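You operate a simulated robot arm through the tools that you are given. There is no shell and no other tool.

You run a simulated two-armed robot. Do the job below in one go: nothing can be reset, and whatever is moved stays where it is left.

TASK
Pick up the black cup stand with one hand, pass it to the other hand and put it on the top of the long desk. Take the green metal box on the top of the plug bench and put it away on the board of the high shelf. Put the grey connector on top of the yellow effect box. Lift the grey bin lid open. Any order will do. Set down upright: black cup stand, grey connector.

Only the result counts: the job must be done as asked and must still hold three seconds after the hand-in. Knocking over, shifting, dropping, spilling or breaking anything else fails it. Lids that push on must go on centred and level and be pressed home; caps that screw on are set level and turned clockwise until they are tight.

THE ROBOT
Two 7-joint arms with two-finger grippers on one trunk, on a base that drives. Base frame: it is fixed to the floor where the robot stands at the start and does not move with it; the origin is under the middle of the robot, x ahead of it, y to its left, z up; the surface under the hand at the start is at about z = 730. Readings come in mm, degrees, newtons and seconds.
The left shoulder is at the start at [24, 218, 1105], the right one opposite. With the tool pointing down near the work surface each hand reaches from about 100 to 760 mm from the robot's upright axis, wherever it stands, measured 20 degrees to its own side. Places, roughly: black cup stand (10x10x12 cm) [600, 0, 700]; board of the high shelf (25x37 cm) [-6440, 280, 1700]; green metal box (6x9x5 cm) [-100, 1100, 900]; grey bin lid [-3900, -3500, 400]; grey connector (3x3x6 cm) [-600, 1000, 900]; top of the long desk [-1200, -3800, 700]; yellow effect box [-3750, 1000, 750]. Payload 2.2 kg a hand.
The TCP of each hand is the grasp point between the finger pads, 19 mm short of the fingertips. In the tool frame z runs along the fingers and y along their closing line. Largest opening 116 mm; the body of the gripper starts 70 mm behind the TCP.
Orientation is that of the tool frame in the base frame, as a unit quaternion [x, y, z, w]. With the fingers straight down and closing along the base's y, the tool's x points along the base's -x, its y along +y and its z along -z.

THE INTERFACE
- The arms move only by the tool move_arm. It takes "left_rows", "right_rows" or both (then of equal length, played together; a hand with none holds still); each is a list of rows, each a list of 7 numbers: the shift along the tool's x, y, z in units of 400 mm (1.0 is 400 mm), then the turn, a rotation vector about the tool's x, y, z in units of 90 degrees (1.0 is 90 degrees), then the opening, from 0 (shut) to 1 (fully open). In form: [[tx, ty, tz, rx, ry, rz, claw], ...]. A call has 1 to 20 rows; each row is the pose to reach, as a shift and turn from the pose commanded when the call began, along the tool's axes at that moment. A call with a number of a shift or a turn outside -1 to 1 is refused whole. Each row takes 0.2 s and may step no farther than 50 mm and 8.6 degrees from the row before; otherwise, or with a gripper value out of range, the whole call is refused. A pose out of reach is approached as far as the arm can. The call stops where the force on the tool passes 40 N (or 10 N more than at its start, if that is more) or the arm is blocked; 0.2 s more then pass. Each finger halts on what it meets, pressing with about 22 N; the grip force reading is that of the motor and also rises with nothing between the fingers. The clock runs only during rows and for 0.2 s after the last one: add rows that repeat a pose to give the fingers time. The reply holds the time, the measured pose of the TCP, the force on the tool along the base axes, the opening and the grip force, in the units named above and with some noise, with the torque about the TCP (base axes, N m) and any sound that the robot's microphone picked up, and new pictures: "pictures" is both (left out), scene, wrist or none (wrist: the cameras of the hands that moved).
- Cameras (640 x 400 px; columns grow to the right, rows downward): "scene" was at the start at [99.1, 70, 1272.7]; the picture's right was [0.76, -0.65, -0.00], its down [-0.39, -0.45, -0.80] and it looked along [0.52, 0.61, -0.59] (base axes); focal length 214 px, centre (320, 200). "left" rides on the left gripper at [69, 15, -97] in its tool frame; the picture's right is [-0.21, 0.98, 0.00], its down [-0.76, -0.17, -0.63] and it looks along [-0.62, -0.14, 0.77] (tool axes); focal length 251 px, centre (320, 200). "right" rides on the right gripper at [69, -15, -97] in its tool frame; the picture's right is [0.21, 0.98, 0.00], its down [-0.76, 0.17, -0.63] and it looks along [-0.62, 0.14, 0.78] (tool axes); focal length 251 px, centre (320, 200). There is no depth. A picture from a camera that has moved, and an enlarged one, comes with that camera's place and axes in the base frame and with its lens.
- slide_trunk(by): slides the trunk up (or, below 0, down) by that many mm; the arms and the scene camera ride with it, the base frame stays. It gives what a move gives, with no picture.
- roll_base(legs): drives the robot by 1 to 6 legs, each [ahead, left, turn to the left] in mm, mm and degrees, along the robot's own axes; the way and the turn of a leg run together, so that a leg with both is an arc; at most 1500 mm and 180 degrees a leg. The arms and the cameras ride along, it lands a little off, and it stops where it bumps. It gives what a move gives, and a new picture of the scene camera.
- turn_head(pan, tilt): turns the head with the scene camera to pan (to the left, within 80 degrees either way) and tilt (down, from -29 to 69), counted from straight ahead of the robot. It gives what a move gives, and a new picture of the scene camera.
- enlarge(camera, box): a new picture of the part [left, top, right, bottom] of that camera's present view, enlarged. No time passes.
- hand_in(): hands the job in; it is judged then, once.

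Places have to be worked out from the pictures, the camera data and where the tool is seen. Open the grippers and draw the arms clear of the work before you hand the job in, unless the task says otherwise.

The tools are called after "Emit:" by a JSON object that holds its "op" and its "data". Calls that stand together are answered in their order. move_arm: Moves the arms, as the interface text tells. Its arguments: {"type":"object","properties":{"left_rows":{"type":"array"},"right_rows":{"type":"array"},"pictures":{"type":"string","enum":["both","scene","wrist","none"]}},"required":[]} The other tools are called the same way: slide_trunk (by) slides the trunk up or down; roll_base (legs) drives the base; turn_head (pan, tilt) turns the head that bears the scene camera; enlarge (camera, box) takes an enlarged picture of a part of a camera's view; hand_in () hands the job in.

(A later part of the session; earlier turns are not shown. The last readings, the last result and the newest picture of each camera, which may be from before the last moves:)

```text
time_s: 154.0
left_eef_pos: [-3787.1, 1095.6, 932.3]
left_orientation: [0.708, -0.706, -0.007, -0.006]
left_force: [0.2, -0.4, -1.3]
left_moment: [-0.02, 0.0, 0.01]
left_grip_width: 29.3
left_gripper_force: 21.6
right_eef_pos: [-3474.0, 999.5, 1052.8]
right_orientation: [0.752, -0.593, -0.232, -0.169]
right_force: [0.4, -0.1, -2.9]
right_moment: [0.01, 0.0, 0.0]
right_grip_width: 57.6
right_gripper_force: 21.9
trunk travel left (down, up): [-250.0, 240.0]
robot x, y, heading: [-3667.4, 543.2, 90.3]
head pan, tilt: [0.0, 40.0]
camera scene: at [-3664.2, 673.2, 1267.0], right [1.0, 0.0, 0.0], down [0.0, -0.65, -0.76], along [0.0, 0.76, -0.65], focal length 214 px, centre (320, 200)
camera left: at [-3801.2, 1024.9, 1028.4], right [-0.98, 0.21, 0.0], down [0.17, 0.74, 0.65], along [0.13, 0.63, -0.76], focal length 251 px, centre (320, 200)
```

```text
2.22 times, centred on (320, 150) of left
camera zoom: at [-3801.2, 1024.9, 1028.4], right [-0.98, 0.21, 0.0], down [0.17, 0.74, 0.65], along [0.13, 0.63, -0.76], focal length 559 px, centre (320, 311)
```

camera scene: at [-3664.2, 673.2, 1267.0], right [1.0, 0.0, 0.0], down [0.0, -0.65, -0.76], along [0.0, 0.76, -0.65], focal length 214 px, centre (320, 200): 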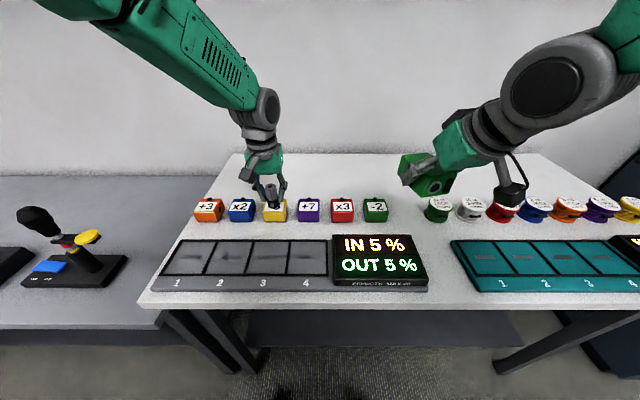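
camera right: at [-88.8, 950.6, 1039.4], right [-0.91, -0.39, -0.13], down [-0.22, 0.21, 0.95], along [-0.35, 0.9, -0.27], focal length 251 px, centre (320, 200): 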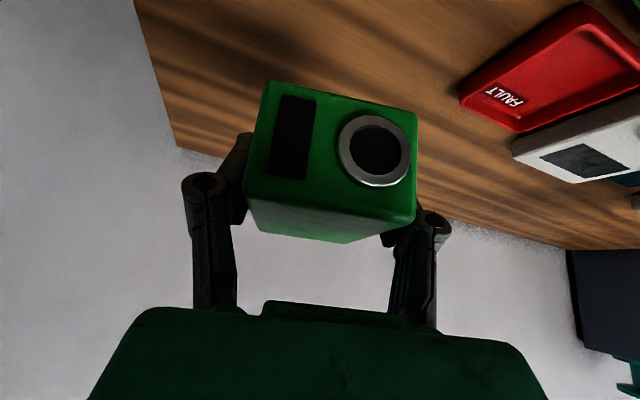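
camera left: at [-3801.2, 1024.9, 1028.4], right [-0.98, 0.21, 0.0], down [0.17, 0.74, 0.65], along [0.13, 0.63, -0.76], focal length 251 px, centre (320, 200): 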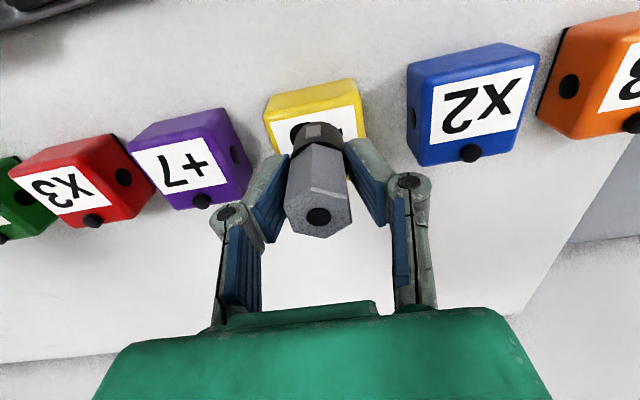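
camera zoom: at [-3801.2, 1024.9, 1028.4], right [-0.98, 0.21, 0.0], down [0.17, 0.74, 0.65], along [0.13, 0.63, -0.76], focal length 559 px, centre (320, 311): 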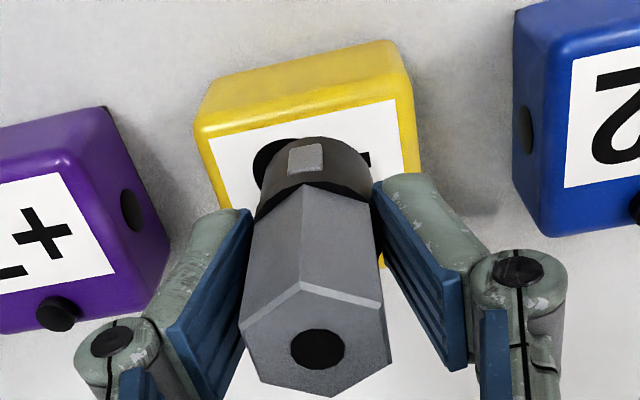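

The connector hangs about 10 mm above the label, centred within a few mm. I lower slowly at about 1.5 mm per row.

Emit:
{"op": "move_arm", "data": {"left_rows": [[0, 0, 0.004, 0, 0, 0, 0.05], [0, 0, 0.008, 0, 0, 0, 0.05], [0, 0, 0.012, 0, 0, 0, 0.05], [0, 0, 0.016, 0, 0, 0, 0.05], [0, 0, 0.018, 0, 0, 0, 0.05]], "pictures": "none"}}

Emit:
{"op": "enlarge", "data": {"camera": "scene", "box": [235, 160, 315, 230]}}

```text
time_s: 155.2
left_eef_pos: [-3786.2, 1096.1, 927.3]
left_orientation: [0.707, -0.707, -0.008, -0.007]
left_force: [0.0, -1.4, 5.4]
left_moment: [-0.1, 0.0, -0.04]
left_grip_width: 29.1
left_gripper_force: 21.9
right_eef_pos: [-3472.4, 999.0, 1052.9]
right_orientation: [0.752, -0.594, -0.233, -0.169]
right_force: [-0.4, 0.6, -2.7]
right_moment: [0.0, 0.02, 0.01]
right_grip_width: 57.2
right_gripper_force: 22.0
trunk travel left (down, up): [-250.0, 240.0]
robot x, y, heading: [-3667.9, 544.4, 90.2]
head pan, tilt: [0.0, 40.0]
```

```text
5.71 times, centred on (275, 195) of scene
camera zoom: at [-3664.2, 671.9, 1267.3], right [1.0, 0.0, 0.0], down [0.0, -0.65, -0.76], along [0.0, 0.76, -0.65], focal length 1226 px, centre (577, 229)
```

zoom: 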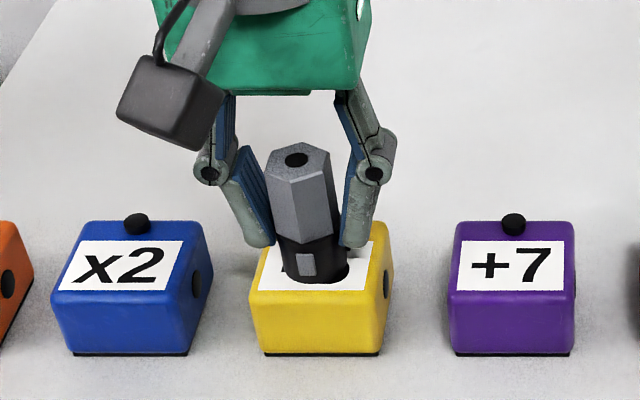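

Contact: 5.4 N, with the resultant slightly to the front, so it sits on the label and not on the knob. I press a hair more, then open the left gripper gently.

Emit:
{"op": "move_arm", "data": {"left_rows": [[0, 0, 0.001, 0, 0, 0, 0.05], [0, 0, 0.001, 0, 0, 0, 0.2], [0, 0, 0.001, 0, 0, 0, 0.3], [0, 0, 0.001, 0, 0, 0, 0.4], [0, 0, 0.001, 0, 0, 0, 0.45], [0, 0, 0.001, 0, 0, 0, 0.45]], "pictures": "wrist"}}

Emit:
{"op": "enlarge", "data": {"camera": "scene", "box": [235, 160, 315, 230]}}

```text
time_s: 156.6
left_eef_pos: [-3786.6, 1095.9, 926.6]
left_orientation: [0.708, -0.706, -0.007, -0.008]
left_force: [-0.6, 0.4, 0.0]
left_moment: [0.0, 0.01, 0.0]
left_grip_width: 52.3
left_gripper_force: 0.0
right_eef_pos: [-3473.1, 999.7, 1052.4]
right_orientation: [0.752, -0.593, -0.233, -0.169]
right_force: [0.3, 0.3, -2.6]
right_moment: [0.0, 0.0, 0.02]
right_grip_width: 57.4
right_gripper_force: 21.7
trunk travel left (down, up): [-250.0, 240.0]
robot x, y, heading: [-3664.0, 544.8, 90.2]
head pan, tilt: [0.0, 40.0]
camera left: at [-3801.1, 1025.9, 1021.3], right [-0.98, 0.21, 0.0], down [0.17, 0.74, 0.65], along [0.13, 0.63, -0.76], focal length 251 px, centre (320, 200)
```

left: 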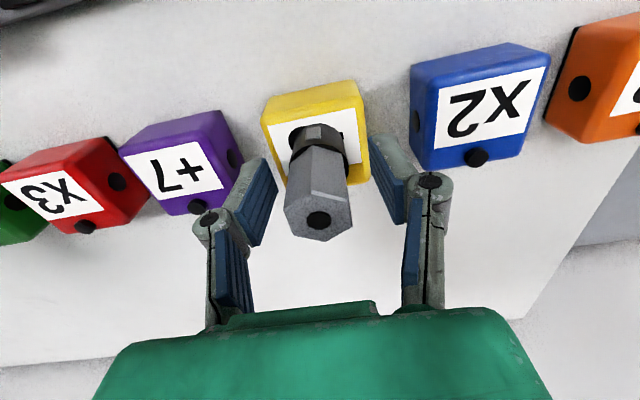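

```text
5.71 times, centred on (275, 195) of scene
camera zoom: at [-3664.2, 672.7, 1267.1], right [1.0, 0.0, 0.0], down [0.0, -0.65, -0.76], along [0.0, 0.76, -0.65], focal length 1226 px, centre (577, 229)
```

zoom: 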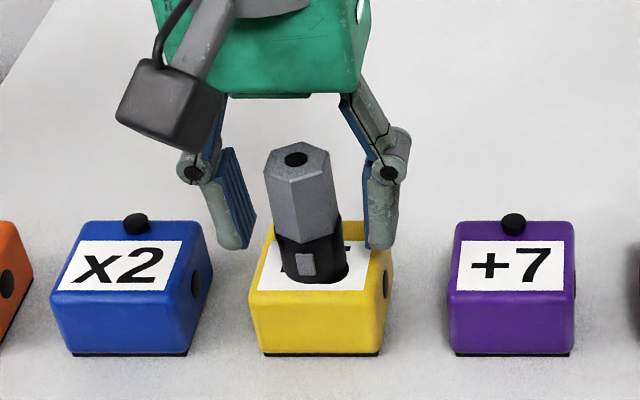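

It stands on its own. I raise the left hand straight up and check.

Emit:
{"op": "move_arm", "data": {"left_rows": [[0, 0, -0.03, 0, 0, 0, 0.5], [0, 0, -0.08, 0, 0, 0, 0.55], [0, 0, -0.15, 0, 0, 0, 0.6], [0, 0, -0.24, 0, 0, 0, 0.6], [0, 0, -0.34, 0, 0, 0, 0.6], [0, 0, -0.42, 0, 0, 0, 0.6]]}}

Emit:
{"op": "enlarge", "data": {"camera": "scene", "box": [235, 160, 315, 230]}}

Emit:
{"op": "enlarge", "data": {"camera": "left", "box": [240, 20, 400, 140]}}

```text
time_s: 158.0
left_eef_pos: [-3785.1, 1091.9, 1095.9]
left_orientation: [0.708, -0.706, -0.007, -0.007]
left_force: [-0.5, 0.8, -0.3]
left_moment: [0.06, 0.01, 0.0]
left_grip_width: 69.4
left_gripper_force: 0.1
right_eef_pos: [-3472.5, 999.6, 1053.3]
right_orientation: [0.752, -0.593, -0.233, -0.169]
right_force: [-0.1, -0.1, -2.8]
right_moment: [-0.03, 0.03, 0.03]
right_grip_width: 57.5
right_gripper_force: 21.6
trunk travel left (down, up): [-250.0, 240.0]
robot x, y, heading: [-3668.6, 543.4, 90.1]
head pan, tilt: [0.0, 40.0]
camera scene: at [-3664.2, 672.0, 1267.1], right [1.0, 0.0, 0.0], down [0.0, -0.65, -0.76], along [0.0, 0.76, -0.65], focal length 214 px, centre (320, 200)
camera left: at [-3800.2, 1022.2, 1191.3], right [-0.98, 0.21, 0.0], down [0.17, 0.74, 0.65], along [0.13, 0.63, -0.76], focal length 251 px, centre (320, 200)
```

scene: 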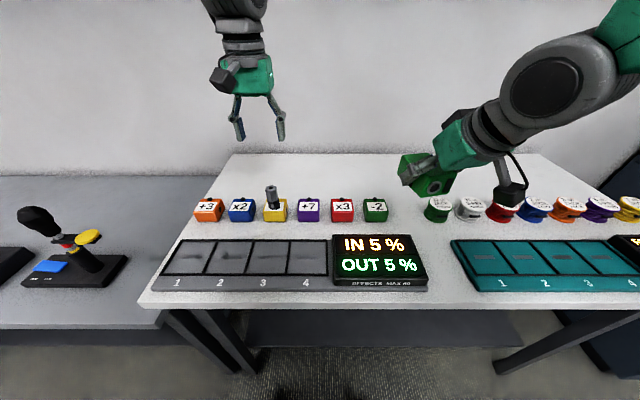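
left: 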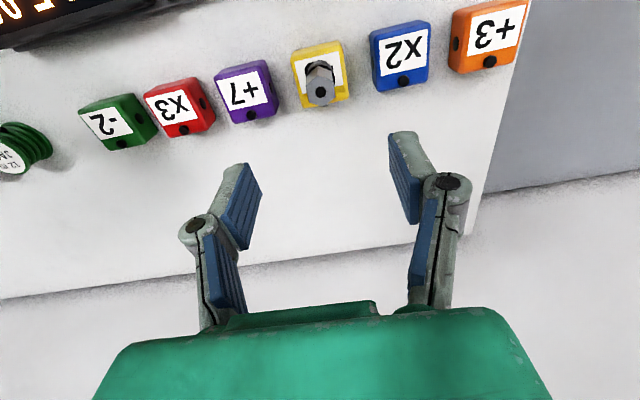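

```text
5.71 times, centred on (275, 195) of scene
camera zoom: at [-3664.2, 672.0, 1267.1], right [1.0, 0.0, 0.0], down [0.0, -0.65, -0.76], along [0.0, 0.76, -0.65], focal length 1226 px, centre (577, 229)
```

zoom: 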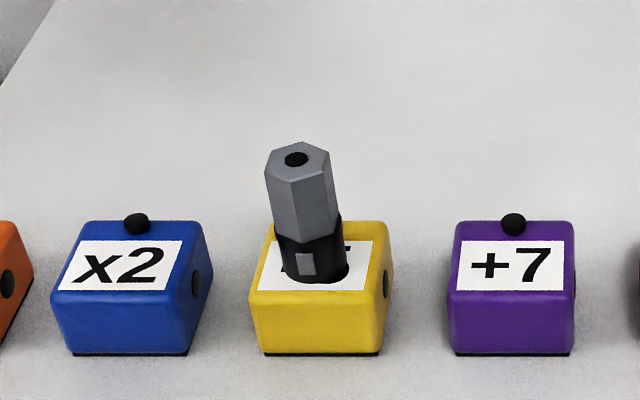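

```text
3.33 times, centred on (320, 80) of left
camera zoom: at [-3800.2, 1022.2, 1191.3], right [-0.98, 0.21, 0.0], down [0.17, 0.74, 0.65], along [0.13, 0.63, -0.76], focal length 838 px, centre (320, 600)
```

zoom: 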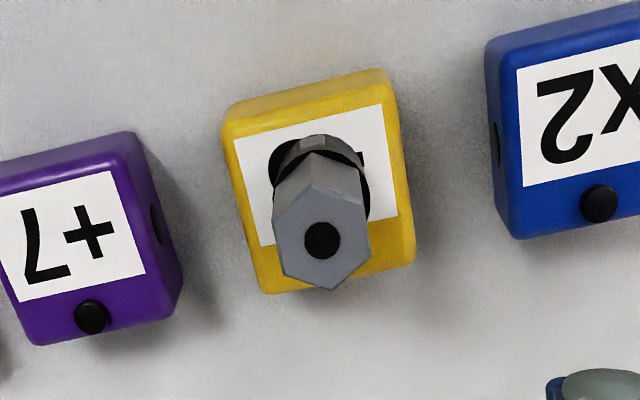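

The connector stands upright on the yellow box (its lean in the picture matches a true vertical). I retract the left hand, back off, and turn to face west towards the high shelf.

Emit:
{"op": "move_arm", "data": {"left_rows": [[0.08, 0, -0.02, 0, 0, 0, 0.6], [0.17, 0, -0.04, 0, 0, 0, 0.6], [0.26, 0, -0.04, 0, 0, 0, 0.6], [0.34, 0, -0.04, 0, 0, 0, 0.6], [0.38, 0, -0.04, 0, 0, 0, 0.6]], "pictures": "none"}}

Emit:
{"op": "roll_base", "data": {"legs": [[-250, 0, 0], [0, 0, 90]]}}

Emit:
{"op": "turn_head", "data": {"pan": 0, "tilt": 5}}

```text
time_s: 159.2
left_eef_pos: [-3789.0, 940.9, 1105.9]
left_orientation: [0.708, -0.706, -0.006, -0.007]
left_force: [0.7, 0.5, -1.0]
left_moment: [-0.02, 0.01, 0.03]
left_grip_width: 69.7
left_gripper_force: 0.0
right_eef_pos: [-3473.1, 1001.0, 1051.6]
right_orientation: [0.752, -0.593, -0.231, -0.17]
right_force: [-0.2, 0.1, -2.0]
right_moment: [-0.03, 0.01, 0.0]
right_grip_width: 57.4
right_gripper_force: 22.3
trunk travel left (down, up): [-250.0, 240.0]
robot x, y, heading: [-3667.0, 543.1, 90.0]
head pan, tilt: [0.0, 40.0]
```

```text
time_s: 164.9
left_eef_pos: [-4057.6, 161.6, 1107.7]
left_orientation: [1.0, 0.018, -0.009, -0.001]
left_force: [1.3, 1.0, -0.7]
left_moment: [-0.03, -0.01, -0.02]
left_grip_width: 69.3
left_gripper_force: 0.1
right_eef_pos: [-4126.5, 476.0, 1053.0]
right_orientation: [0.949, 0.129, -0.283, 0.05]
right_force: [-0.8, -0.3, -2.8]
right_moment: [0.03, 0.0, -0.02]
right_grip_width: 57.1
right_gripper_force: 21.9
trunk travel left (down, up): [-250.0, 240.0]
robot x, y, heading: [-3664.7, 295.6, -178.2]
head pan, tilt: [0.0, 40.0]
camera scene: at [-3791.5, 294.8, 1267.2], right [-0.03, 1.0, 0.0], down [0.64, 0.02, -0.76], along [-0.76, -0.03, -0.65], focal length 214 px, centre (320, 200)
```

scene: 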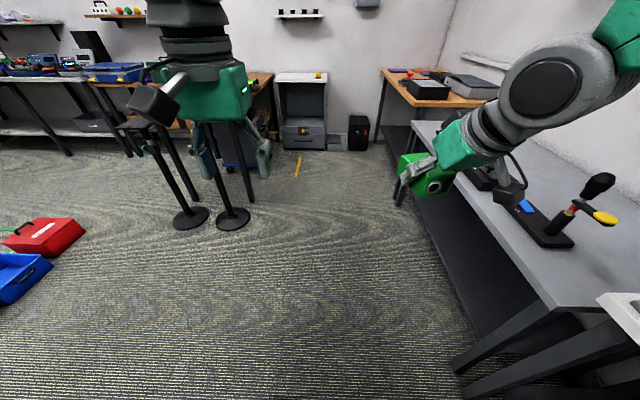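

```text
time_s: 165.9
left_eef_pos: [-4054.7, 162.6, 1108.0]
left_orientation: [1.0, 0.017, -0.01, 0.0]
left_force: [-0.4, 0.6, 0.5]
left_moment: [0.01, -0.03, 0.0]
left_grip_width: 69.8
left_gripper_force: 0.0
right_eef_pos: [-4125.3, 474.6, 1053.0]
right_orientation: [0.949, 0.128, -0.283, 0.049]
right_force: [-0.6, 0.9, -2.3]
right_moment: [0.0, 0.0, 0.0]
right_grip_width: 57.3
right_gripper_force: 21.6
trunk travel left (down, up): [-250.0, 240.0]
robot x, y, heading: [-3666.2, 299.4, -178.1]
head pan, tilt: [0.0, 5.0]
camera scene: at [-3798.6, 294.5, 1322.8], right [-0.03, 1.0, 0.0], down [0.09, 0.0, -1.0], along [-1.0, -0.03, -0.09], focal length 214 px, centre (320, 200)
```

scene: 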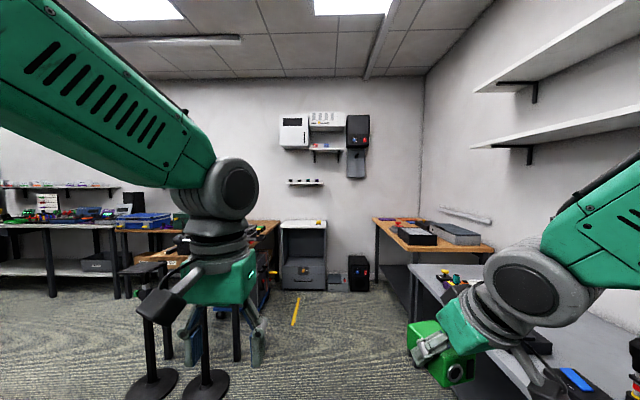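

The way to the shelf is clear. I drive 1950 mm west along y≈250 and straighten to heading 180.

Emit:
{"op": "roll_base", "data": {"legs": [[1500, 0, 0], [400, 0, -1.9]]}}

Emit:
{"op": "turn_head", "data": {"pan": 0, "tilt": -15}}

```text
time_s: 175.5
left_eef_pos: [-5986.2, 174.9, 1106.9]
left_orientation: [1.0, -0.018, -0.01, 0.0]
left_force: [0.7, 0.1, 0.3]
left_moment: [0.02, 0.0, 0.01]
left_grip_width: 69.4
left_gripper_force: 0.0
right_eef_pos: [-6035.4, 492.7, 1053.5]
right_orientation: [0.953, 0.095, -0.285, 0.039]
right_force: [0.1, 0.1, -2.4]
right_moment: [-0.02, -0.03, 0.01]
right_grip_width: 57.4
right_gripper_force: 22.3
trunk travel left (down, up): [-250.0, 240.0]
robot x, y, heading: [-5589.5, 284.2, 178.1]
head pan, tilt: [0.0, 5.0]
camera scene: at [-5722.5, 288.9, 1322.9], right [0.04, 1.0, 0.0], down [0.09, 0.0, -1.0], along [-1.0, 0.04, -0.09], focal length 214 px, centre (320, 200)
```

scene: 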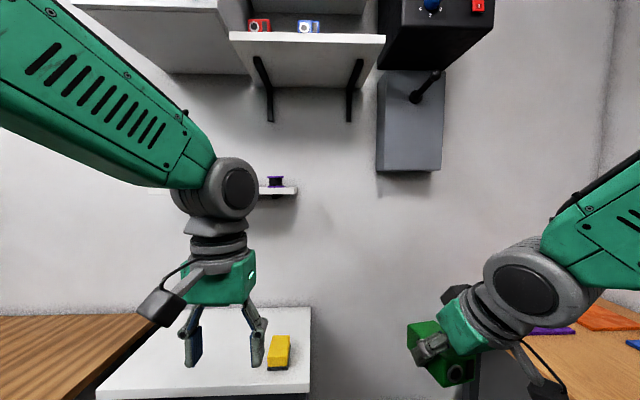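

```text
time_s: 176.3
left_eef_pos: [-5985.5, 176.0, 1107.9]
left_orientation: [1.0, -0.019, -0.011, -0.001]
left_force: [-0.6, -0.5, 0.6]
left_moment: [-0.04, 0.03, -0.01]
left_grip_width: 69.7
left_gripper_force: 0.1
right_eef_pos: [-6032.0, 491.8, 1053.6]
right_orientation: [0.953, 0.094, -0.285, 0.039]
right_force: [0.2, 1.2, -2.7]
right_moment: [-0.02, -0.03, -0.03]
right_grip_width: 57.3
right_gripper_force: 21.8
trunk travel left (down, up): [-250.0, 240.0]
robot x, y, heading: [-5591.7, 285.5, 177.8]
head pan, tilt: [0.0, -15.0]
camera scene: at [-5711.0, 288.8, 1353.3], right [0.04, 1.0, 0.0], down [-0.26, 0.01, -0.97], along [-0.97, 0.04, 0.26], focal length 214 px, centre (320, 200)
```

scene: 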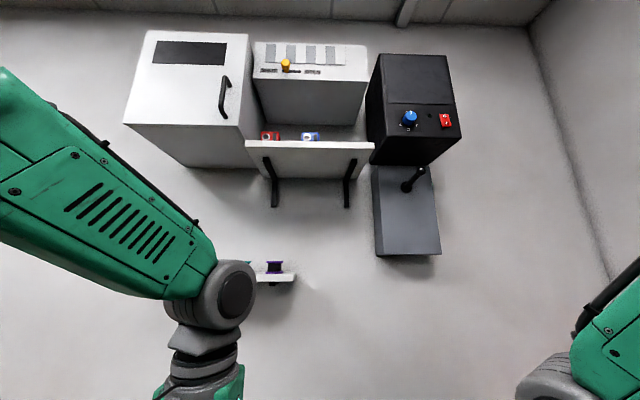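

The board is in view: red and blue little boxes on its left half, the right half free; a unit hangs above with about 240 mm clearance and a black box to the right. I enlarge it for measurement.

Emit:
{"op": "enlarge", "data": {"camera": "scene", "box": [230, 70, 390, 190]}}

Emit:
{"op": "slide_trunk", "data": {"by": 240}}

Emit:
{"op": "turn_head", "data": {"pan": 0, "tilt": 0}}

```text
3.33 times, centred on (310, 130) of scene
camera zoom: at [-5711.0, 288.8, 1353.3], right [0.04, 1.0, 0.0], down [-0.26, 0.01, -0.97], along [-0.97, 0.04, 0.26], focal length 715 px, centre (353, 433)
```

zoom: 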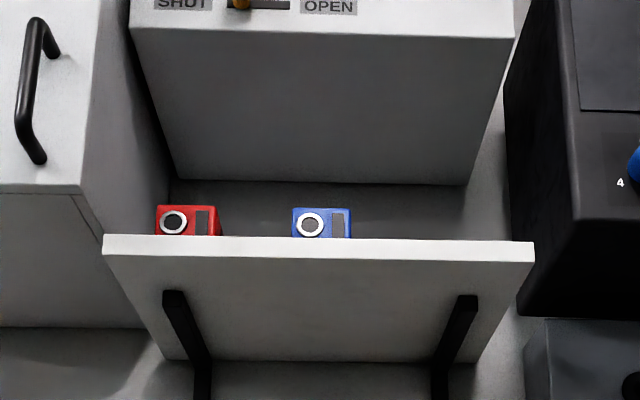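

```text
time_s: 178.8
left_eef_pos: [-5985.6, 175.0, 1348.4]
left_orientation: [1.0, -0.018, -0.011, 0.0]
left_force: [0.0, -0.2, -0.3]
left_moment: [0.0, 0.01, 0.0]
left_grip_width: 69.6
left_gripper_force: 0.1
right_eef_pos: [-6033.2, 492.8, 1294.1]
right_orientation: [0.953, 0.095, -0.286, 0.039]
right_force: [0.1, -0.7, -2.2]
right_moment: [-0.02, -0.02, 0.04]
right_grip_width: 57.1
right_gripper_force: 21.9
trunk travel left (down, up): [-490.0, 0.0]
robot x, y, heading: [-5589.1, 281.9, 178.0]
head pan, tilt: [0.0, -15.0]
```

```text
time_s: 179.6
left_eef_pos: [-5986.4, 175.7, 1347.4]
left_orientation: [1.0, -0.018, -0.011, 0.0]
left_force: [-0.4, 0.1, 0.1]
left_moment: [-0.04, 0.05, -0.02]
left_grip_width: 69.8
left_gripper_force: 0.1
right_eef_pos: [-6032.5, 492.3, 1293.6]
right_orientation: [0.953, 0.094, -0.286, 0.038]
right_force: [0.4, 0.0, -2.8]
right_moment: [-0.03, -0.02, 0.0]
right_grip_width: 57.3
right_gripper_force: 21.9
trunk travel left (down, up): [-490.0, 0.0]
robot x, y, heading: [-5593.3, 281.8, 177.8]
head pan, tilt: [0.0, 0.0]
camera scene: at [-5721.6, 289.3, 1570.9], right [0.04, 1.0, 0.0], down [0.0, 0.0, -1.0], along [-1.0, 0.04, 0.0], focal length 214 px, centre (320, 200)
```

scene: 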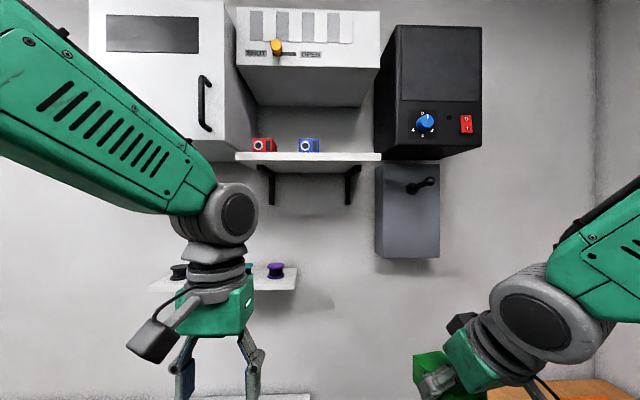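

Triangulation: board top z≈1699, front edge x≈-6305, y from 87 to 482, free from y≈320. I test the right hand with a small upward move (it had reported a pose out of reach before).

Emit:
{"op": "move_arm", "data": {"right_rows": [[-0.02, 0.0, -0.03, 0, 0, 0, 0.2], [-0.042, 0.001, -0.063, 0, 0, 0, 0.2], [-0.069, 0.002, -0.104, 0, 0, 0, 0.2], [-0.069, 0.002, -0.104, 0, 0, 0, 0.2]], "pictures": "none"}}

```text
time_s: 180.6
left_eef_pos: [-5986.1, 173.7, 1348.1]
left_orientation: [1.0, -0.018, -0.011, -0.001]
left_force: [0.0, -0.2, 0.7]
left_moment: [-0.01, -0.04, 0.04]
left_grip_width: 69.5
left_gripper_force: 0.1
right_eef_pos: [-6033.5, 490.5, 1343.8]
right_orientation: [0.953, 0.094, -0.286, 0.038]
right_force: [-0.6, -0.3, -1.6]
right_moment: [-0.01, 0.0, -0.01]
right_grip_width: 57.2
right_gripper_force: 22.3
right hand out of reach, approached as far as the arm can: row 1
trunk travel left (down, up): [-490.0, 0.0]
robot x, y, heading: [-5589.8, 284.9, 178.1]
head pan, tilt: [0.0, 0.0]
```

The reference is the actual pose, good. I raise the right hand to z≈1755, levelling the box (pitch 55°, yaw along my heading) and drawing it in to about 150 mm right of centre.

Emit:
{"op": "move_arm", "data": {"right_rows": [[-0.053, 0.012, -0.068, 0.008, -0.0015, 0.01, 0.2], [-0.105, 0.025, -0.135, 0.016, -0.003, 0.02, 0.2], [-0.158, 0.037, -0.203, 0.024, -0.0045, 0.03, 0.2], [-0.21, 0.05, -0.271, 0.032, -0.006, 0.039, 0.2], [-0.263, 0.062, -0.338, 0.04, -0.0075, 0.049, 0.2], [-0.316, 0.075, -0.406, 0.047, -0.009, 0.059, 0.2], [-0.368, 0.087, -0.474, 0.055, -0.0105, 0.069, 0.2], [-0.421, 0.099, -0.541, 0.063, -0.012, 0.079, 0.2], [-0.473, 0.112, -0.609, 0.071, -0.0135, 0.089, 0.2], [-0.526, 0.124, -0.677, 0.079, -0.015, 0.099, 0.2], [-0.578, 0.137, -0.744, 0.087, -0.0165, 0.108, 0.2], [-0.631, 0.149, -0.812, 0.0948, -0.0178, 0.1182, 0.2], [-0.631, 0.149, -0.812, 0.0948, -0.0178, 0.1182, 0.2]]}}

```text
time_s: 183.4
left_eef_pos: [-5986.9, 174.2, 1347.6]
left_orientation: [1.0, -0.018, -0.012, -0.002]
left_force: [0.3, 0.1, 0.4]
left_moment: [-0.02, 0.03, -0.03]
left_grip_width: 69.5
left_gripper_force: 0.1
right_eef_pos: [-6053.9, 433.4, 1756.4]
right_orientation: [0.954, -0.016, -0.3, -0.006]
right_force: [0.1, -0.3, -2.4]
right_moment: [0.03, 0.02, 0.04]
right_grip_width: 57.3
right_gripper_force: 21.9
trunk travel left (down, up): [-490.0, 0.0]
robot x, y, heading: [-5589.3, 282.9, 178.0]
head pan, tilt: [0.0, 0.0]
camera scene: at [-5722.5, 286.7, 1570.7], right [0.04, 1.0, 0.0], down [0.0, 0.0, -1.0], along [-1.0, 0.04, 0.0], focal length 214 px, centre (320, 200)
camera right: at [-5941.2, 446.9, 1795.3], right [0.14, -0.98, -0.12], down [-0.26, -0.16, 0.95], along [-0.95, -0.1, -0.28], focal length 251 px, centre (320, 200)
```

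scene: 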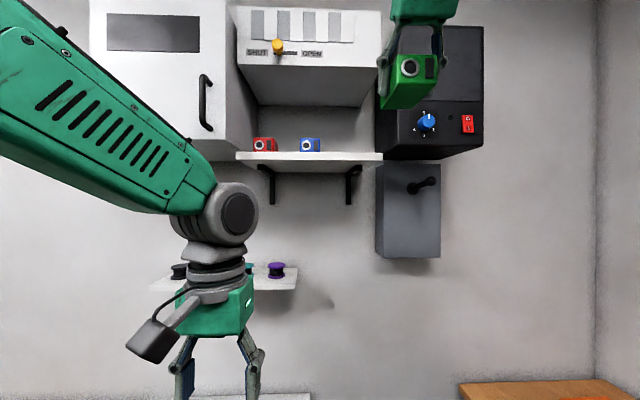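
right: 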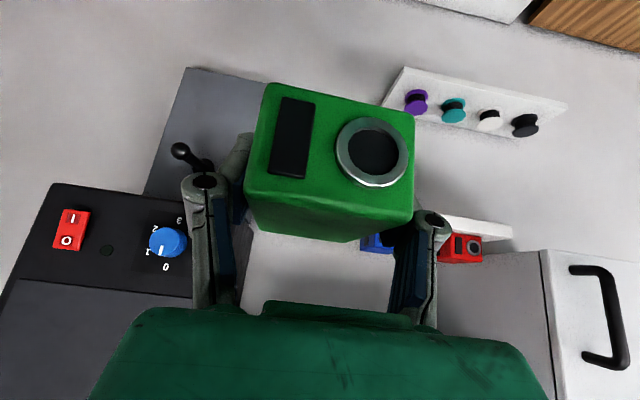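

The box is level at z≈1756 (its bottom about 30 mm above board height). I drive forward 302 mm with a small left shift and 2° turn so that the box comes over the free right part of the board; first 200 mm.

Emit:
{"op": "roll_base", "data": {"legs": [[200, 21, 2]]}}

```text
time_s: 185.0
left_eef_pos: [-6177.4, 148.1, 1350.3]
left_orientation: [1.0, -0.002, -0.014, 0.001]
left_force: [-0.6, -0.1, 0.5]
left_moment: [-0.02, 0.01, 0.0]
left_grip_width: 69.5
left_gripper_force: 0.0
right_eef_pos: [-6251.9, 408.7, 1757.9]
right_orientation: [0.953, -0.002, -0.303, 0.001]
right_force: [0.5, 0.3, -1.8]
right_moment: [-0.04, 0.04, 0.03]
right_grip_width: 57.1
right_gripper_force: 22.2
trunk travel left (down, up): [-490.0, 0.0]
robot x, y, heading: [-5788.0, 264.9, 179.6]
head pan, tilt: [0.0, 0.0]
camera scene: at [-5915.2, 271.9, 1571.5], right [0.0, 1.0, 0.0], down [0.0, 0.0, -1.0], along [-1.0, 0.0, 0.0], focal length 214 px, centre (320, 200)
```

scene: 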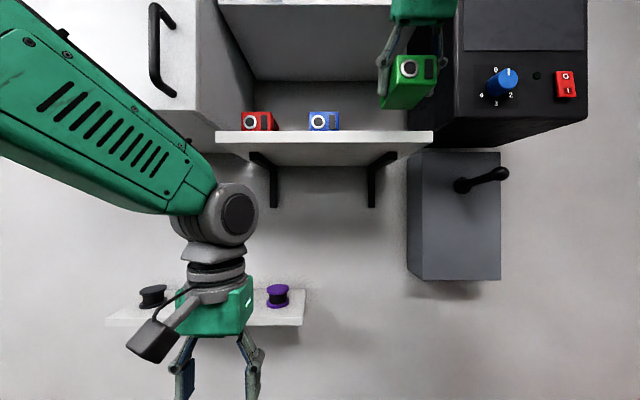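

Clearances look right: box bottom ≈1730 against board top ≈1698, lateral position y≈409. I drive the last 105 mm.

Emit:
{"op": "roll_base", "data": {"legs": [[105, 0, 0.4]]}}

Emit:
{"op": "enlarge", "data": {"camera": "right", "box": [0, 0, 640, 400]}}

```text
time_s: 186.2
left_eef_pos: [-6278.0, 142.5, 1351.8]
left_orientation: [1.0, 0.001, -0.015, -0.001]
left_force: [0.0, 0.6, -0.4]
left_moment: [0.0, -0.04, 0.0]
left_grip_width: 69.7
left_gripper_force: 0.1
right_eef_pos: [-6350.3, 401.1, 1759.0]
right_orientation: [0.952, 0.002, -0.305, 0.001]
right_force: [1.2, -0.3, -2.4]
right_moment: [0.0, -0.02, 0.02]
right_grip_width: 57.2
right_gripper_force: 21.8
trunk travel left (down, up): [-490.0, 0.0]
robot x, y, heading: [-5893.9, 267.2, -179.9]
head pan, tilt: [0.0, 0.0]
camera scene: at [-6015.9, 266.4, 1571.9], right [0.0, 1.0, 0.0], down [-0.01, 0.0, -1.0], along [-1.0, 0.0, 0.01], focal length 214 px, centre (320, 200)
```

scene: 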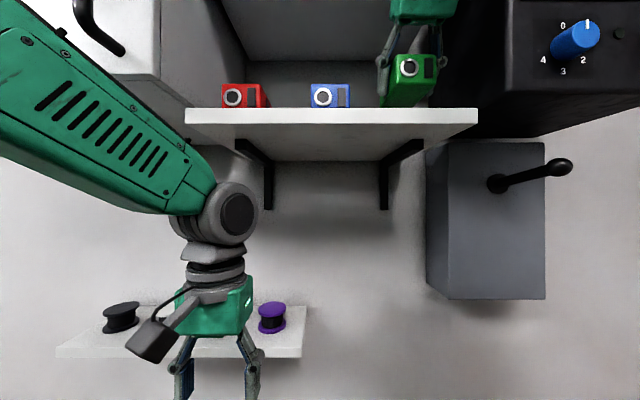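

```text
1.00 times, centred on (320, 200) of right (not enlarged: the box is as wide or as high as the picture)
camera zoom: at [-6238.5, 417.2, 1798.3], right [0.18, -0.98, -0.12], down [-0.25, -0.17, 0.95], along [-0.95, -0.14, -0.27], focal length 251 px, centre (320, 200)
```

zoom: 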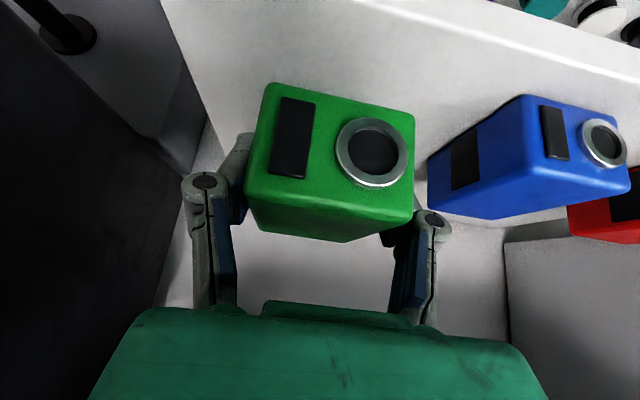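

TCP is at (-6350,401,1759), the board front edge at about x=-6303. I lower 22 mm, then move 20 mm deeper so the box lies fully on the board.

Emit:
{"op": "move_arm", "data": {"right_rows": [[0.011, 0, 0.015, 0, 0, 0, 0.2], [0.022, 0, 0.03, 0, 0, 0, 0.2], [0.032, 0, 0.0447, 0, 0, 0, 0.2], [0.012, 0, 0.059, 0, 0, 0, 0.2], [-0.0087, 0, 0.0738, 0, 0, 0, 0.2], [-0.0087, 0, 0.0738, 0, 0, 0, 0.2]]}}

Emit:
{"op": "enlarge", "data": {"camera": "scene", "box": [300, 40, 500, 170]}}

```text
time_s: 187.6
left_eef_pos: [-6283.1, 141.0, 1350.2]
left_orientation: [1.0, 0.0, -0.014, -0.001]
left_force: [-0.1, -0.5, -0.2]
left_moment: [-0.02, -0.01, 0.01]
left_grip_width: 69.7
left_gripper_force: 0.0
right_eef_pos: [-6378.7, 397.6, 1736.0]
right_orientation: [0.953, 0.004, -0.302, 0.001]
right_force: [0.6, -0.3, -3.2]
right_moment: [-0.01, -0.01, -0.01]
right_grip_width: 57.3
right_gripper_force: 22.2
trunk travel left (down, up): [-490.0, 0.0]
robot x, y, heading: [-5890.4, 261.5, -180.0]
head pan, tilt: [0.0, 0.0]
camera scene: at [-6024.1, 264.3, 1571.0], right [0.0, 1.0, 0.0], down [0.0, 0.0, -1.0], along [-1.0, 0.0, 0.0], focal length 214 px, centre (320, 200)
camera right: at [-6265.5, 414.7, 1775.1], right [0.18, -0.98, -0.12], down [-0.25, -0.17, 0.95], along [-0.95, -0.14, -0.28], focal length 251 px, centre (320, 200)
```

scene: 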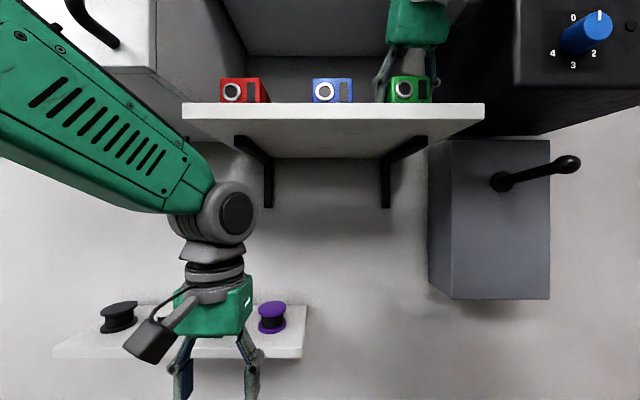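
right: 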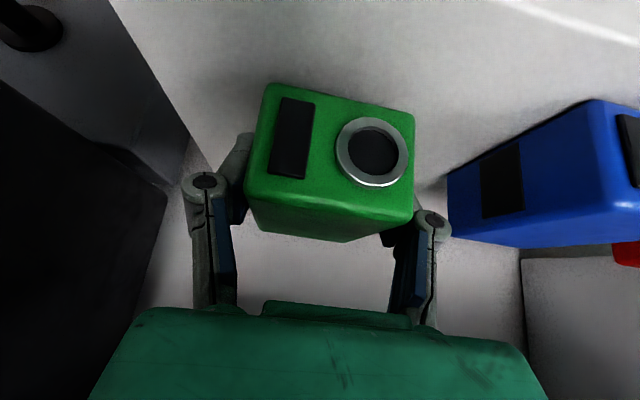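

```text
3.08 times, centred on (400, 105) of scene
camera zoom: at [-6024.1, 264.3, 1571.0], right [0.0, 1.0, 0.0], down [0.0, 0.0, -1.0], along [-1.0, 0.0, 0.0], focal length 660 px, centre (74, 492)
```

zoom: 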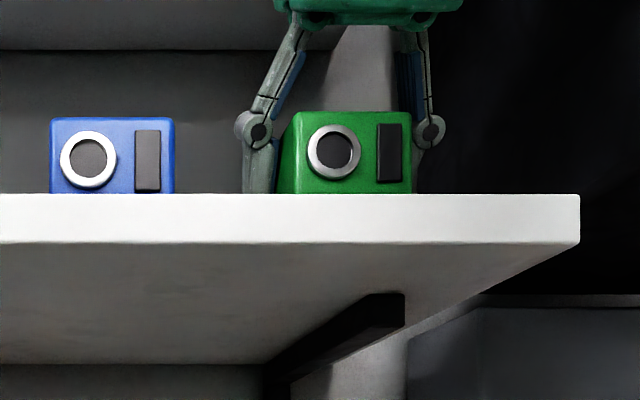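

The green box is over the board. I lower it slowly, 1.5 mm per row, watching the force.

Emit:
{"op": "move_arm", "data": {"right_rows": [[0.0022, 0, 0.003, 0, 0, 0, 0.2], [0.0044, 0, 0.006, 0, 0, 0, 0.2], [0.0065, 0, 0.0092, 0, 0, 0, 0.2], [0.0087, 0, 0.0122, 0, 0, 0, 0.2], [0.0102, 0, 0.0142, 0, 0, 0, 0.2]], "pictures": "none"}}

```text
time_s: 188.8
left_eef_pos: [-6283.8, 143.0, 1348.8]
left_orientation: [1.0, 0.001, -0.014, -0.001]
left_force: [-0.4, 0.1, 0.4]
left_moment: [-0.02, -0.01, -0.01]
left_grip_width: 69.4
left_gripper_force: 0.0
right_eef_pos: [-6377.3, 402.2, 1730.6]
right_orientation: [0.954, 0.003, -0.301, 0.001]
right_force: [-0.5, 0.1, -2.1]
right_moment: [0.0, -0.03, 0.04]
right_grip_width: 57.1
right_gripper_force: 22.3
trunk travel left (down, up): [-490.0, 0.0]
robot x, y, heading: [-5894.5, 263.5, -180.0]
head pan, tilt: [0.0, 0.0]
```

Emit:
{"op": "move_arm", "data": {"right_rows": [[0.0015, 0, 0.002, 0, 0, 0, 0.2], [0.003, 0, 0.004, 0, 0, 0, 0.2], [0.0044, 0, 0.006, 0, 0, 0, 0.2], [0.0058, 0, 0.0081, 0, 0, 0, 0.2]], "pictures": "none"}}

Emit:
{"op": "enlarge", "data": {"camera": "right", "box": [160, 40, 480, 260]}}

```text
time_s: 189.8
left_eef_pos: [-6286.0, 143.0, 1349.2]
left_orientation: [1.0, 0.0, -0.013, -0.001]
left_force: [0.1, 0.0, 0.5]
left_moment: [0.0, 0.0, 0.02]
left_grip_width: 69.5
left_gripper_force: 0.1
right_eef_pos: [-6379.6, 401.8, 1725.0]
right_orientation: [0.953, 0.003, -0.303, 0.002]
right_force: [-1.0, 0.2, -0.2]
right_moment: [0.04, 0.07, 0.0]
right_grip_width: 57.3
right_gripper_force: 22.2
trunk travel left (down, up): [-490.0, 0.0]
robot x, y, heading: [-5890.8, 267.6, -180.1]
head pan, tilt: [0.0, 0.0]
```

```text
1.82 times, centred on (320, 150) of right
camera zoom: at [-6267.1, 417.6, 1763.4], right [0.18, -0.98, -0.12], down [-0.25, -0.17, 0.95], along [-0.95, -0.14, -0.28], focal length 457 px, centre (320, 291)
```

zoom: 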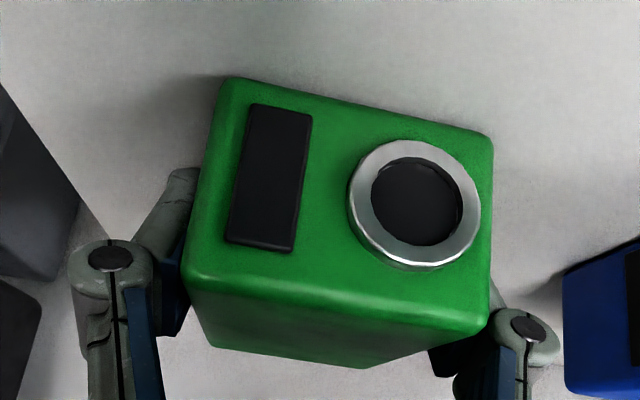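

The force has risen to about zero, so the box is touching. I press about 1 mm more.

Emit:
{"op": "move_arm", "data": {"right_rows": [[0.0009, 0, 0.0012, 0, 0, 0, 0.2], [0.0018, 0, 0.0025, 0, 0, 0, 0.2], [0.0018, 0, 0.0025, 0, 0, 0, 0.2]], "pictures": "none"}}

```text
time_s: 190.6
left_eef_pos: [-6283.8, 143.5, 1349.1]
left_orientation: [1.0, 0.001, -0.013, -0.001]
left_force: [-0.4, -0.4, -0.3]
left_moment: [-0.01, -0.02, 0.02]
left_grip_width: 69.7
left_gripper_force: 0.1
right_eef_pos: [-6379.1, 400.6, 1724.2]
right_orientation: [0.953, 0.004, -0.304, 0.002]
right_force: [-2.7, 1.1, 8.6]
right_moment: [0.11, 0.57, 0.0]
right_grip_width: 57.4
right_gripper_force: 21.6
trunk travel left (down, up): [-490.0, 0.0]
robot x, y, heading: [-5891.2, 267.6, -180.1]
head pan, tilt: [0.0, 0.0]
```

Seated with 8.6 N. I open the right gripper and withdraw along the tool axis, up and back.

Emit:
{"op": "move_arm", "data": {"right_rows": [[0, 0, 0, 0, 0, 0, 0.55], [0, 0, 0, 0, 0, 0, 0.65], [0, 0, 0, 0, 0, 0, 0.72], [0, 0, 0, 0, 0, 0, 0.72], [0, 0, -0.03, 0, 0, 0, 0.72], [0, 0, -0.08, 0, 0, 0, 0.72], [0, 0, -0.15, 0, 0, 0, 0.72], [0, 0, -0.22, 0, 0, 0, 0.72], [0, 0, -0.3, 0, 0, 0, 0.72]]}}

Emit:
{"op": "enlarge", "data": {"camera": "scene", "box": [300, 40, 500, 170]}}

```text
time_s: 192.6
left_eef_pos: [-6284.3, 140.3, 1350.1]
left_orientation: [1.0, 0.0, -0.013, -0.001]
left_force: [0.2, 0.2, -0.3]
left_moment: [0.04, 0.0, -0.02]
left_grip_width: 69.7
left_gripper_force: 0.1
right_eef_pos: [-6310.1, 397.4, 1805.4]
right_orientation: [0.954, 0.003, -0.301, 0.0]
right_force: [0.5, 0.8, 0.1]
right_moment: [-0.01, 0.0, -0.01]
right_grip_width: 83.6
right_gripper_force: 0.1
right hand out of reach, approached as far as the arm can: row 9
trunk travel left (down, up): [-490.0, 0.0]
robot x, y, heading: [-5892.4, 268.7, -180.2]
head pan, tilt: [0.0, 0.0]
camera scene: at [-6026.1, 265.1, 1570.8], right [0.0, 1.0, 0.0], down [0.0, 0.0, -1.0], along [-1.0, 0.0, 0.0], focal length 214 px, centre (320, 200)
camera right: at [-6198.9, 413.8, 1843.0], right [0.18, -0.98, -0.13], down [-0.25, -0.17, 0.95], along [-0.95, -0.14, -0.28], focal length 251 px, centre (320, 200)
```

scene: 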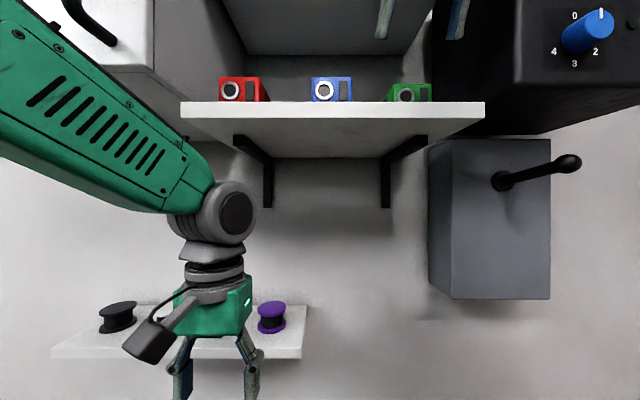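
right: 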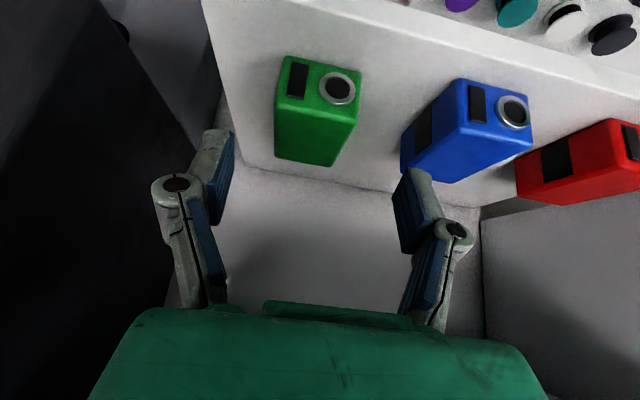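

```text
3.08 times, centred on (400, 105) of scene
camera zoom: at [-6026.1, 265.1, 1570.8], right [0.0, 1.0, 0.0], down [0.0, 0.0, -1.0], along [-1.0, 0.0, 0.0], focal length 660 px, centre (74, 492)
```

zoom: 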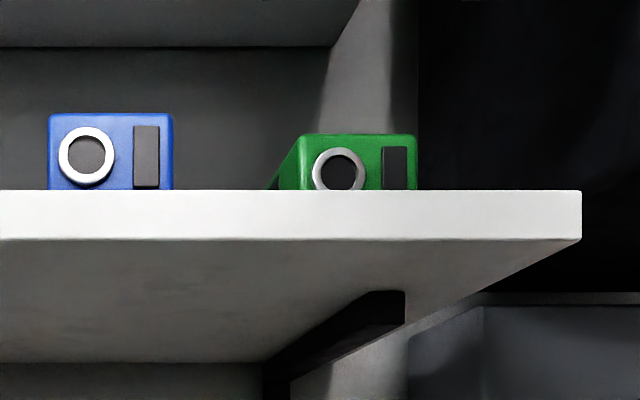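

The green box rests on the board. I back away 700 mm from the shelf with the arm still high.

Emit:
{"op": "roll_base", "data": {"legs": [[-700, 0, 0]]}}

Emit:
{"op": "turn_head", "data": {"pan": 70, "tilt": 20}}

```text
time_s: 196.4
left_eef_pos: [-5580.7, 141.9, 1349.1]
left_orientation: [1.0, 0.001, -0.012, -0.001]
left_force: [0.2, 0.2, 1.1]
left_moment: [0.01, 0.03, 0.03]
left_grip_width: 69.4
left_gripper_force: 0.1
right_eef_pos: [-5608.5, 398.7, 1803.0]
right_orientation: [0.953, 0.004, -0.302, 0.002]
right_force: [-0.2, -0.4, 0.2]
right_moment: [-0.02, -0.01, 0.0]
right_grip_width: 83.4
right_gripper_force: 0.1
trunk travel left (down, up): [-490.0, 0.0]
robot x, y, heading: [-5189.3, 265.8, -179.9]
head pan, tilt: [0.0, 0.0]
camera scene: at [-5322.7, 266.3, 1570.7], right [0.0, 1.0, 0.0], down [0.0, 0.0, -1.0], along [-1.0, 0.0, 0.0], focal length 214 px, centre (320, 200)
```

scene: 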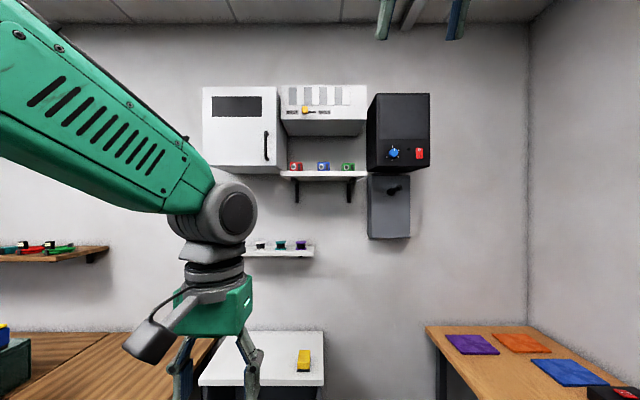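

```text
time_s: 197.9
left_eef_pos: [-5576.1, 141.8, 1349.8]
left_orientation: [1.0, 0.001, -0.014, 0.0]
left_force: [-0.3, -0.1, -0.3]
left_moment: [0.01, 0.01, 0.01]
left_grip_width: 69.9
left_gripper_force: 0.0
right_eef_pos: [-5603.4, 398.6, 1803.6]
right_orientation: [0.953, 0.003, -0.302, 0.001]
right_force: [0.6, 0.1, 0.5]
right_moment: [-0.02, 0.03, -0.01]
right_grip_width: 83.6
right_gripper_force: 0.0
trunk travel left (down, up): [-490.0, 0.0]
robot x, y, heading: [-5189.8, 264.6, -179.7]
head pan, tilt: [70.0, 20.0]
camera scene: at [-5262.6, 179.2, 1538.7], right [-0.94, 0.34, 0.0], down [0.12, 0.32, -0.94], along [-0.32, -0.88, -0.34], focal length 214 px, centre (320, 200)
```

scene: 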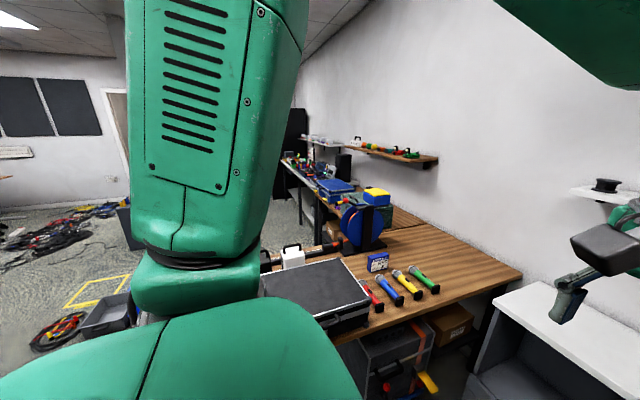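

The three boxes stand in a row on the board. I lower the right arm to a neutral tool-down pose and bring the trunk back down.

Emit:
{"op": "move_arm", "data": {"right_rows": [[0.054, -0.015, 0.077, 0, 0.032, 0, 0.72], [0.108, -0.029, 0.153, 0, 0.065, 0, 0.72], [0.162, -0.044, 0.23, 0, 0.097, 0, 0.72], [0.216, -0.058, 0.307, 0, 0.13, 0, 0.72], [0.27, -0.073, 0.383, 0, 0.162, 0, 0.72], [0.324, -0.088, 0.46, 0, 0.194, 0, 0.72], [0.378, -0.102, 0.537, 0, 0.227, 0, 0.72], [0.432, -0.117, 0.613, 0, 0.259, 0, 0.72], [0.486, -0.131, 0.69, 0, 0.292, 0, 0.72], [0.54, -0.146, 0.767, 0, 0.324, 0, 0.72], [0.594, -0.16, 0.843, 0, 0.357, 0, 0.72], [0.648, -0.175, 0.92, 0, 0.389, 0, 0.72]], "pictures": "none"}}

Emit:
{"op": "slide_trunk", "data": {"by": -240}}

Emit:
{"op": "turn_head", "data": {"pan": 80, "tilt": 25}}

```text
time_s: 200.5
left_eef_pos: [-5577.9, 145.4, 1349.7]
left_orientation: [1.0, 0.001, -0.013, 0.0]
left_force: [-1.4, 0.1, -0.8]
left_moment: [0.01, -0.01, -0.02]
left_grip_width: 69.7
left_gripper_force: 0.1
right_eef_pos: [-5604.1, 472.5, 1351.0]
right_orientation: [1.0, 0.003, -0.001, 0.001]
right_force: [0.0, 0.9, -0.7]
right_moment: [-0.03, -0.03, 0.02]
right_grip_width: 83.4
right_gripper_force: 0.1
trunk travel left (down, up): [-490.0, 0.0]
robot x, y, heading: [-5185.5, 271.3, -180.0]
head pan, tilt: [70.0, 20.0]
```

```text
time_s: 203.0
left_eef_pos: [-5576.4, 143.0, 1109.6]
left_orientation: [1.0, 0.001, -0.014, 0.0]
left_force: [0.2, 0.2, -0.3]
left_moment: [-0.01, 0.04, 0.02]
left_grip_width: 69.7
left_gripper_force: 0.0
right_eef_pos: [-5602.7, 469.8, 1113.0]
right_orientation: [1.0, 0.003, -0.003, 0.0]
right_force: [-0.4, -0.3, -0.7]
right_moment: [0.0, 0.0, 0.02]
right_grip_width: 83.4
right_gripper_force: 0.1
trunk travel left (down, up): [-250.0, 240.0]
robot x, y, heading: [-5189.3, 270.3, -179.7]
head pan, tilt: [70.0, 20.0]
```

```text
time_s: 203.7
left_eef_pos: [-5576.1, 143.3, 1110.3]
left_orientation: [1.0, 0.001, -0.014, 0.0]
left_force: [-0.6, 0.0, 0.0]
left_moment: [-0.02, -0.03, 0.01]
left_grip_width: 69.6
left_gripper_force: 0.0
right_eef_pos: [-5603.2, 470.5, 1112.2]
right_orientation: [1.0, 0.004, -0.002, 0.0]
right_force: [-0.1, -0.5, -0.1]
right_moment: [0.01, -0.05, -0.03]
right_grip_width: 83.4
right_gripper_force: 0.1
trunk travel left (down, up): [-250.0, 240.0]
robot x, y, heading: [-5187.0, 266.4, -179.9]
head pan, tilt: [80.0, 25.0]
camera scene: at [-5246.0, 177.2, 1290.8], right [-0.98, 0.17, 0.0], down [0.08, 0.42, -0.91], along [-0.16, -0.89, -0.42], focal length 214 px, centre (320, 200)
```

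scene: 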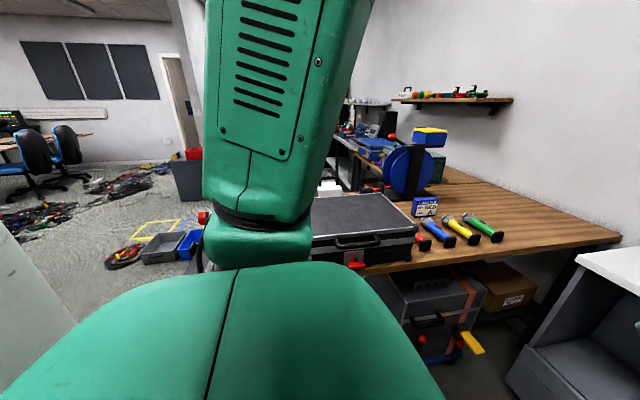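

The grey bin should be the dark box near the door, around (-3900,-3500). I back up 900 mm east and turn left to face south, to see the floor in between.

Emit:
{"op": "roll_base", "data": {"legs": [[-900, 0, 0], [0, 0, 90]]}}

Emit:
{"op": "turn_head", "data": {"pan": 0, "tilt": 22}}

```text
time_s: 212.3
left_eef_pos: [-4155.2, -126.9, 1110.7]
left_orientation: [0.707, 0.707, -0.009, 0.01]
left_force: [0.6, -0.1, 0.1]
left_moment: [0.01, -0.04, 0.01]
left_grip_width: 69.7
left_gripper_force: 0.1
right_eef_pos: [-4482.7, -152.6, 1112.4]
right_orientation: [0.705, 0.709, -0.002, 0.002]
right_force: [-0.3, 0.5, -0.1]
right_moment: [-0.01, 0.0, -0.01]
right_grip_width: 83.3
right_gripper_force: 0.0
trunk travel left (down, up): [-250.0, 240.0]
robot x, y, heading: [-4279.0, 260.4, -90.1]
head pan, tilt: [80.0, 25.0]
camera scene: at [-4187.7, 203.9, 1290.8], right [-0.17, -0.98, 0.0], down [-0.42, 0.08, -0.91], along [0.89, -0.16, -0.42], focal length 214 px, centre (320, 200)
```

scene: 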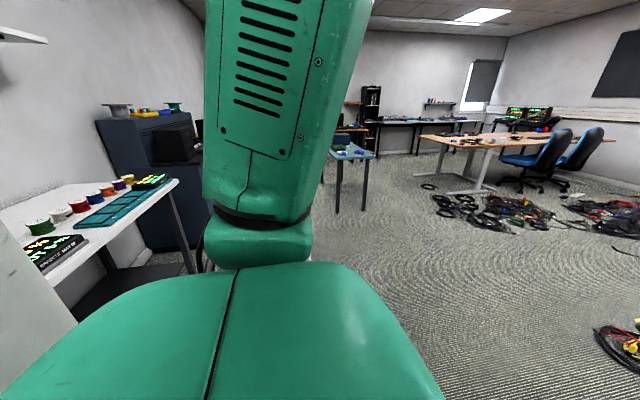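

```text
time_s: 213.8
left_eef_pos: [-4154.9, -125.2, 1111.4]
left_orientation: [0.706, 0.708, -0.01, 0.01]
left_force: [0.4, -0.6, 0.7]
left_moment: [0.03, -0.01, 0.04]
left_grip_width: 69.7
left_gripper_force: 0.0
right_eef_pos: [-4481.1, -152.0, 1113.4]
right_orientation: [0.705, 0.709, -0.002, 0.002]
right_force: [0.2, 0.0, 0.9]
right_moment: [-0.01, 0.01, -0.01]
right_grip_width: 83.6
right_gripper_force: 0.0
trunk travel left (down, up): [-250.0, 240.0]
robot x, y, heading: [-4277.2, 260.3, -90.2]
head pan, tilt: [0.0, 22.0]
camera scene: at [-4278.3, 126.9, 1295.3], right [-1.0, 0.0, 0.0], down [0.0, 0.38, -0.93], along [0.0, -0.93, -0.38], focal length 214 px, centre (320, 200)
```

scene: 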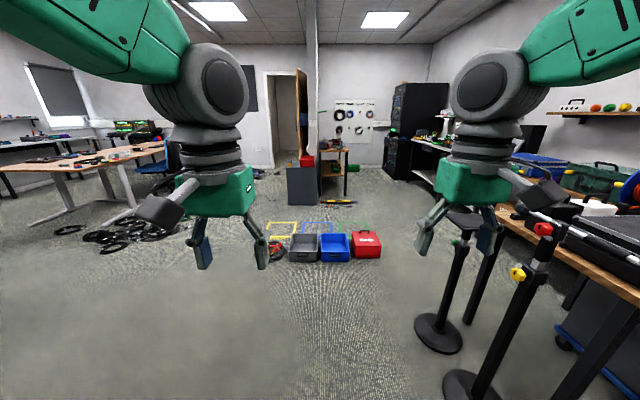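

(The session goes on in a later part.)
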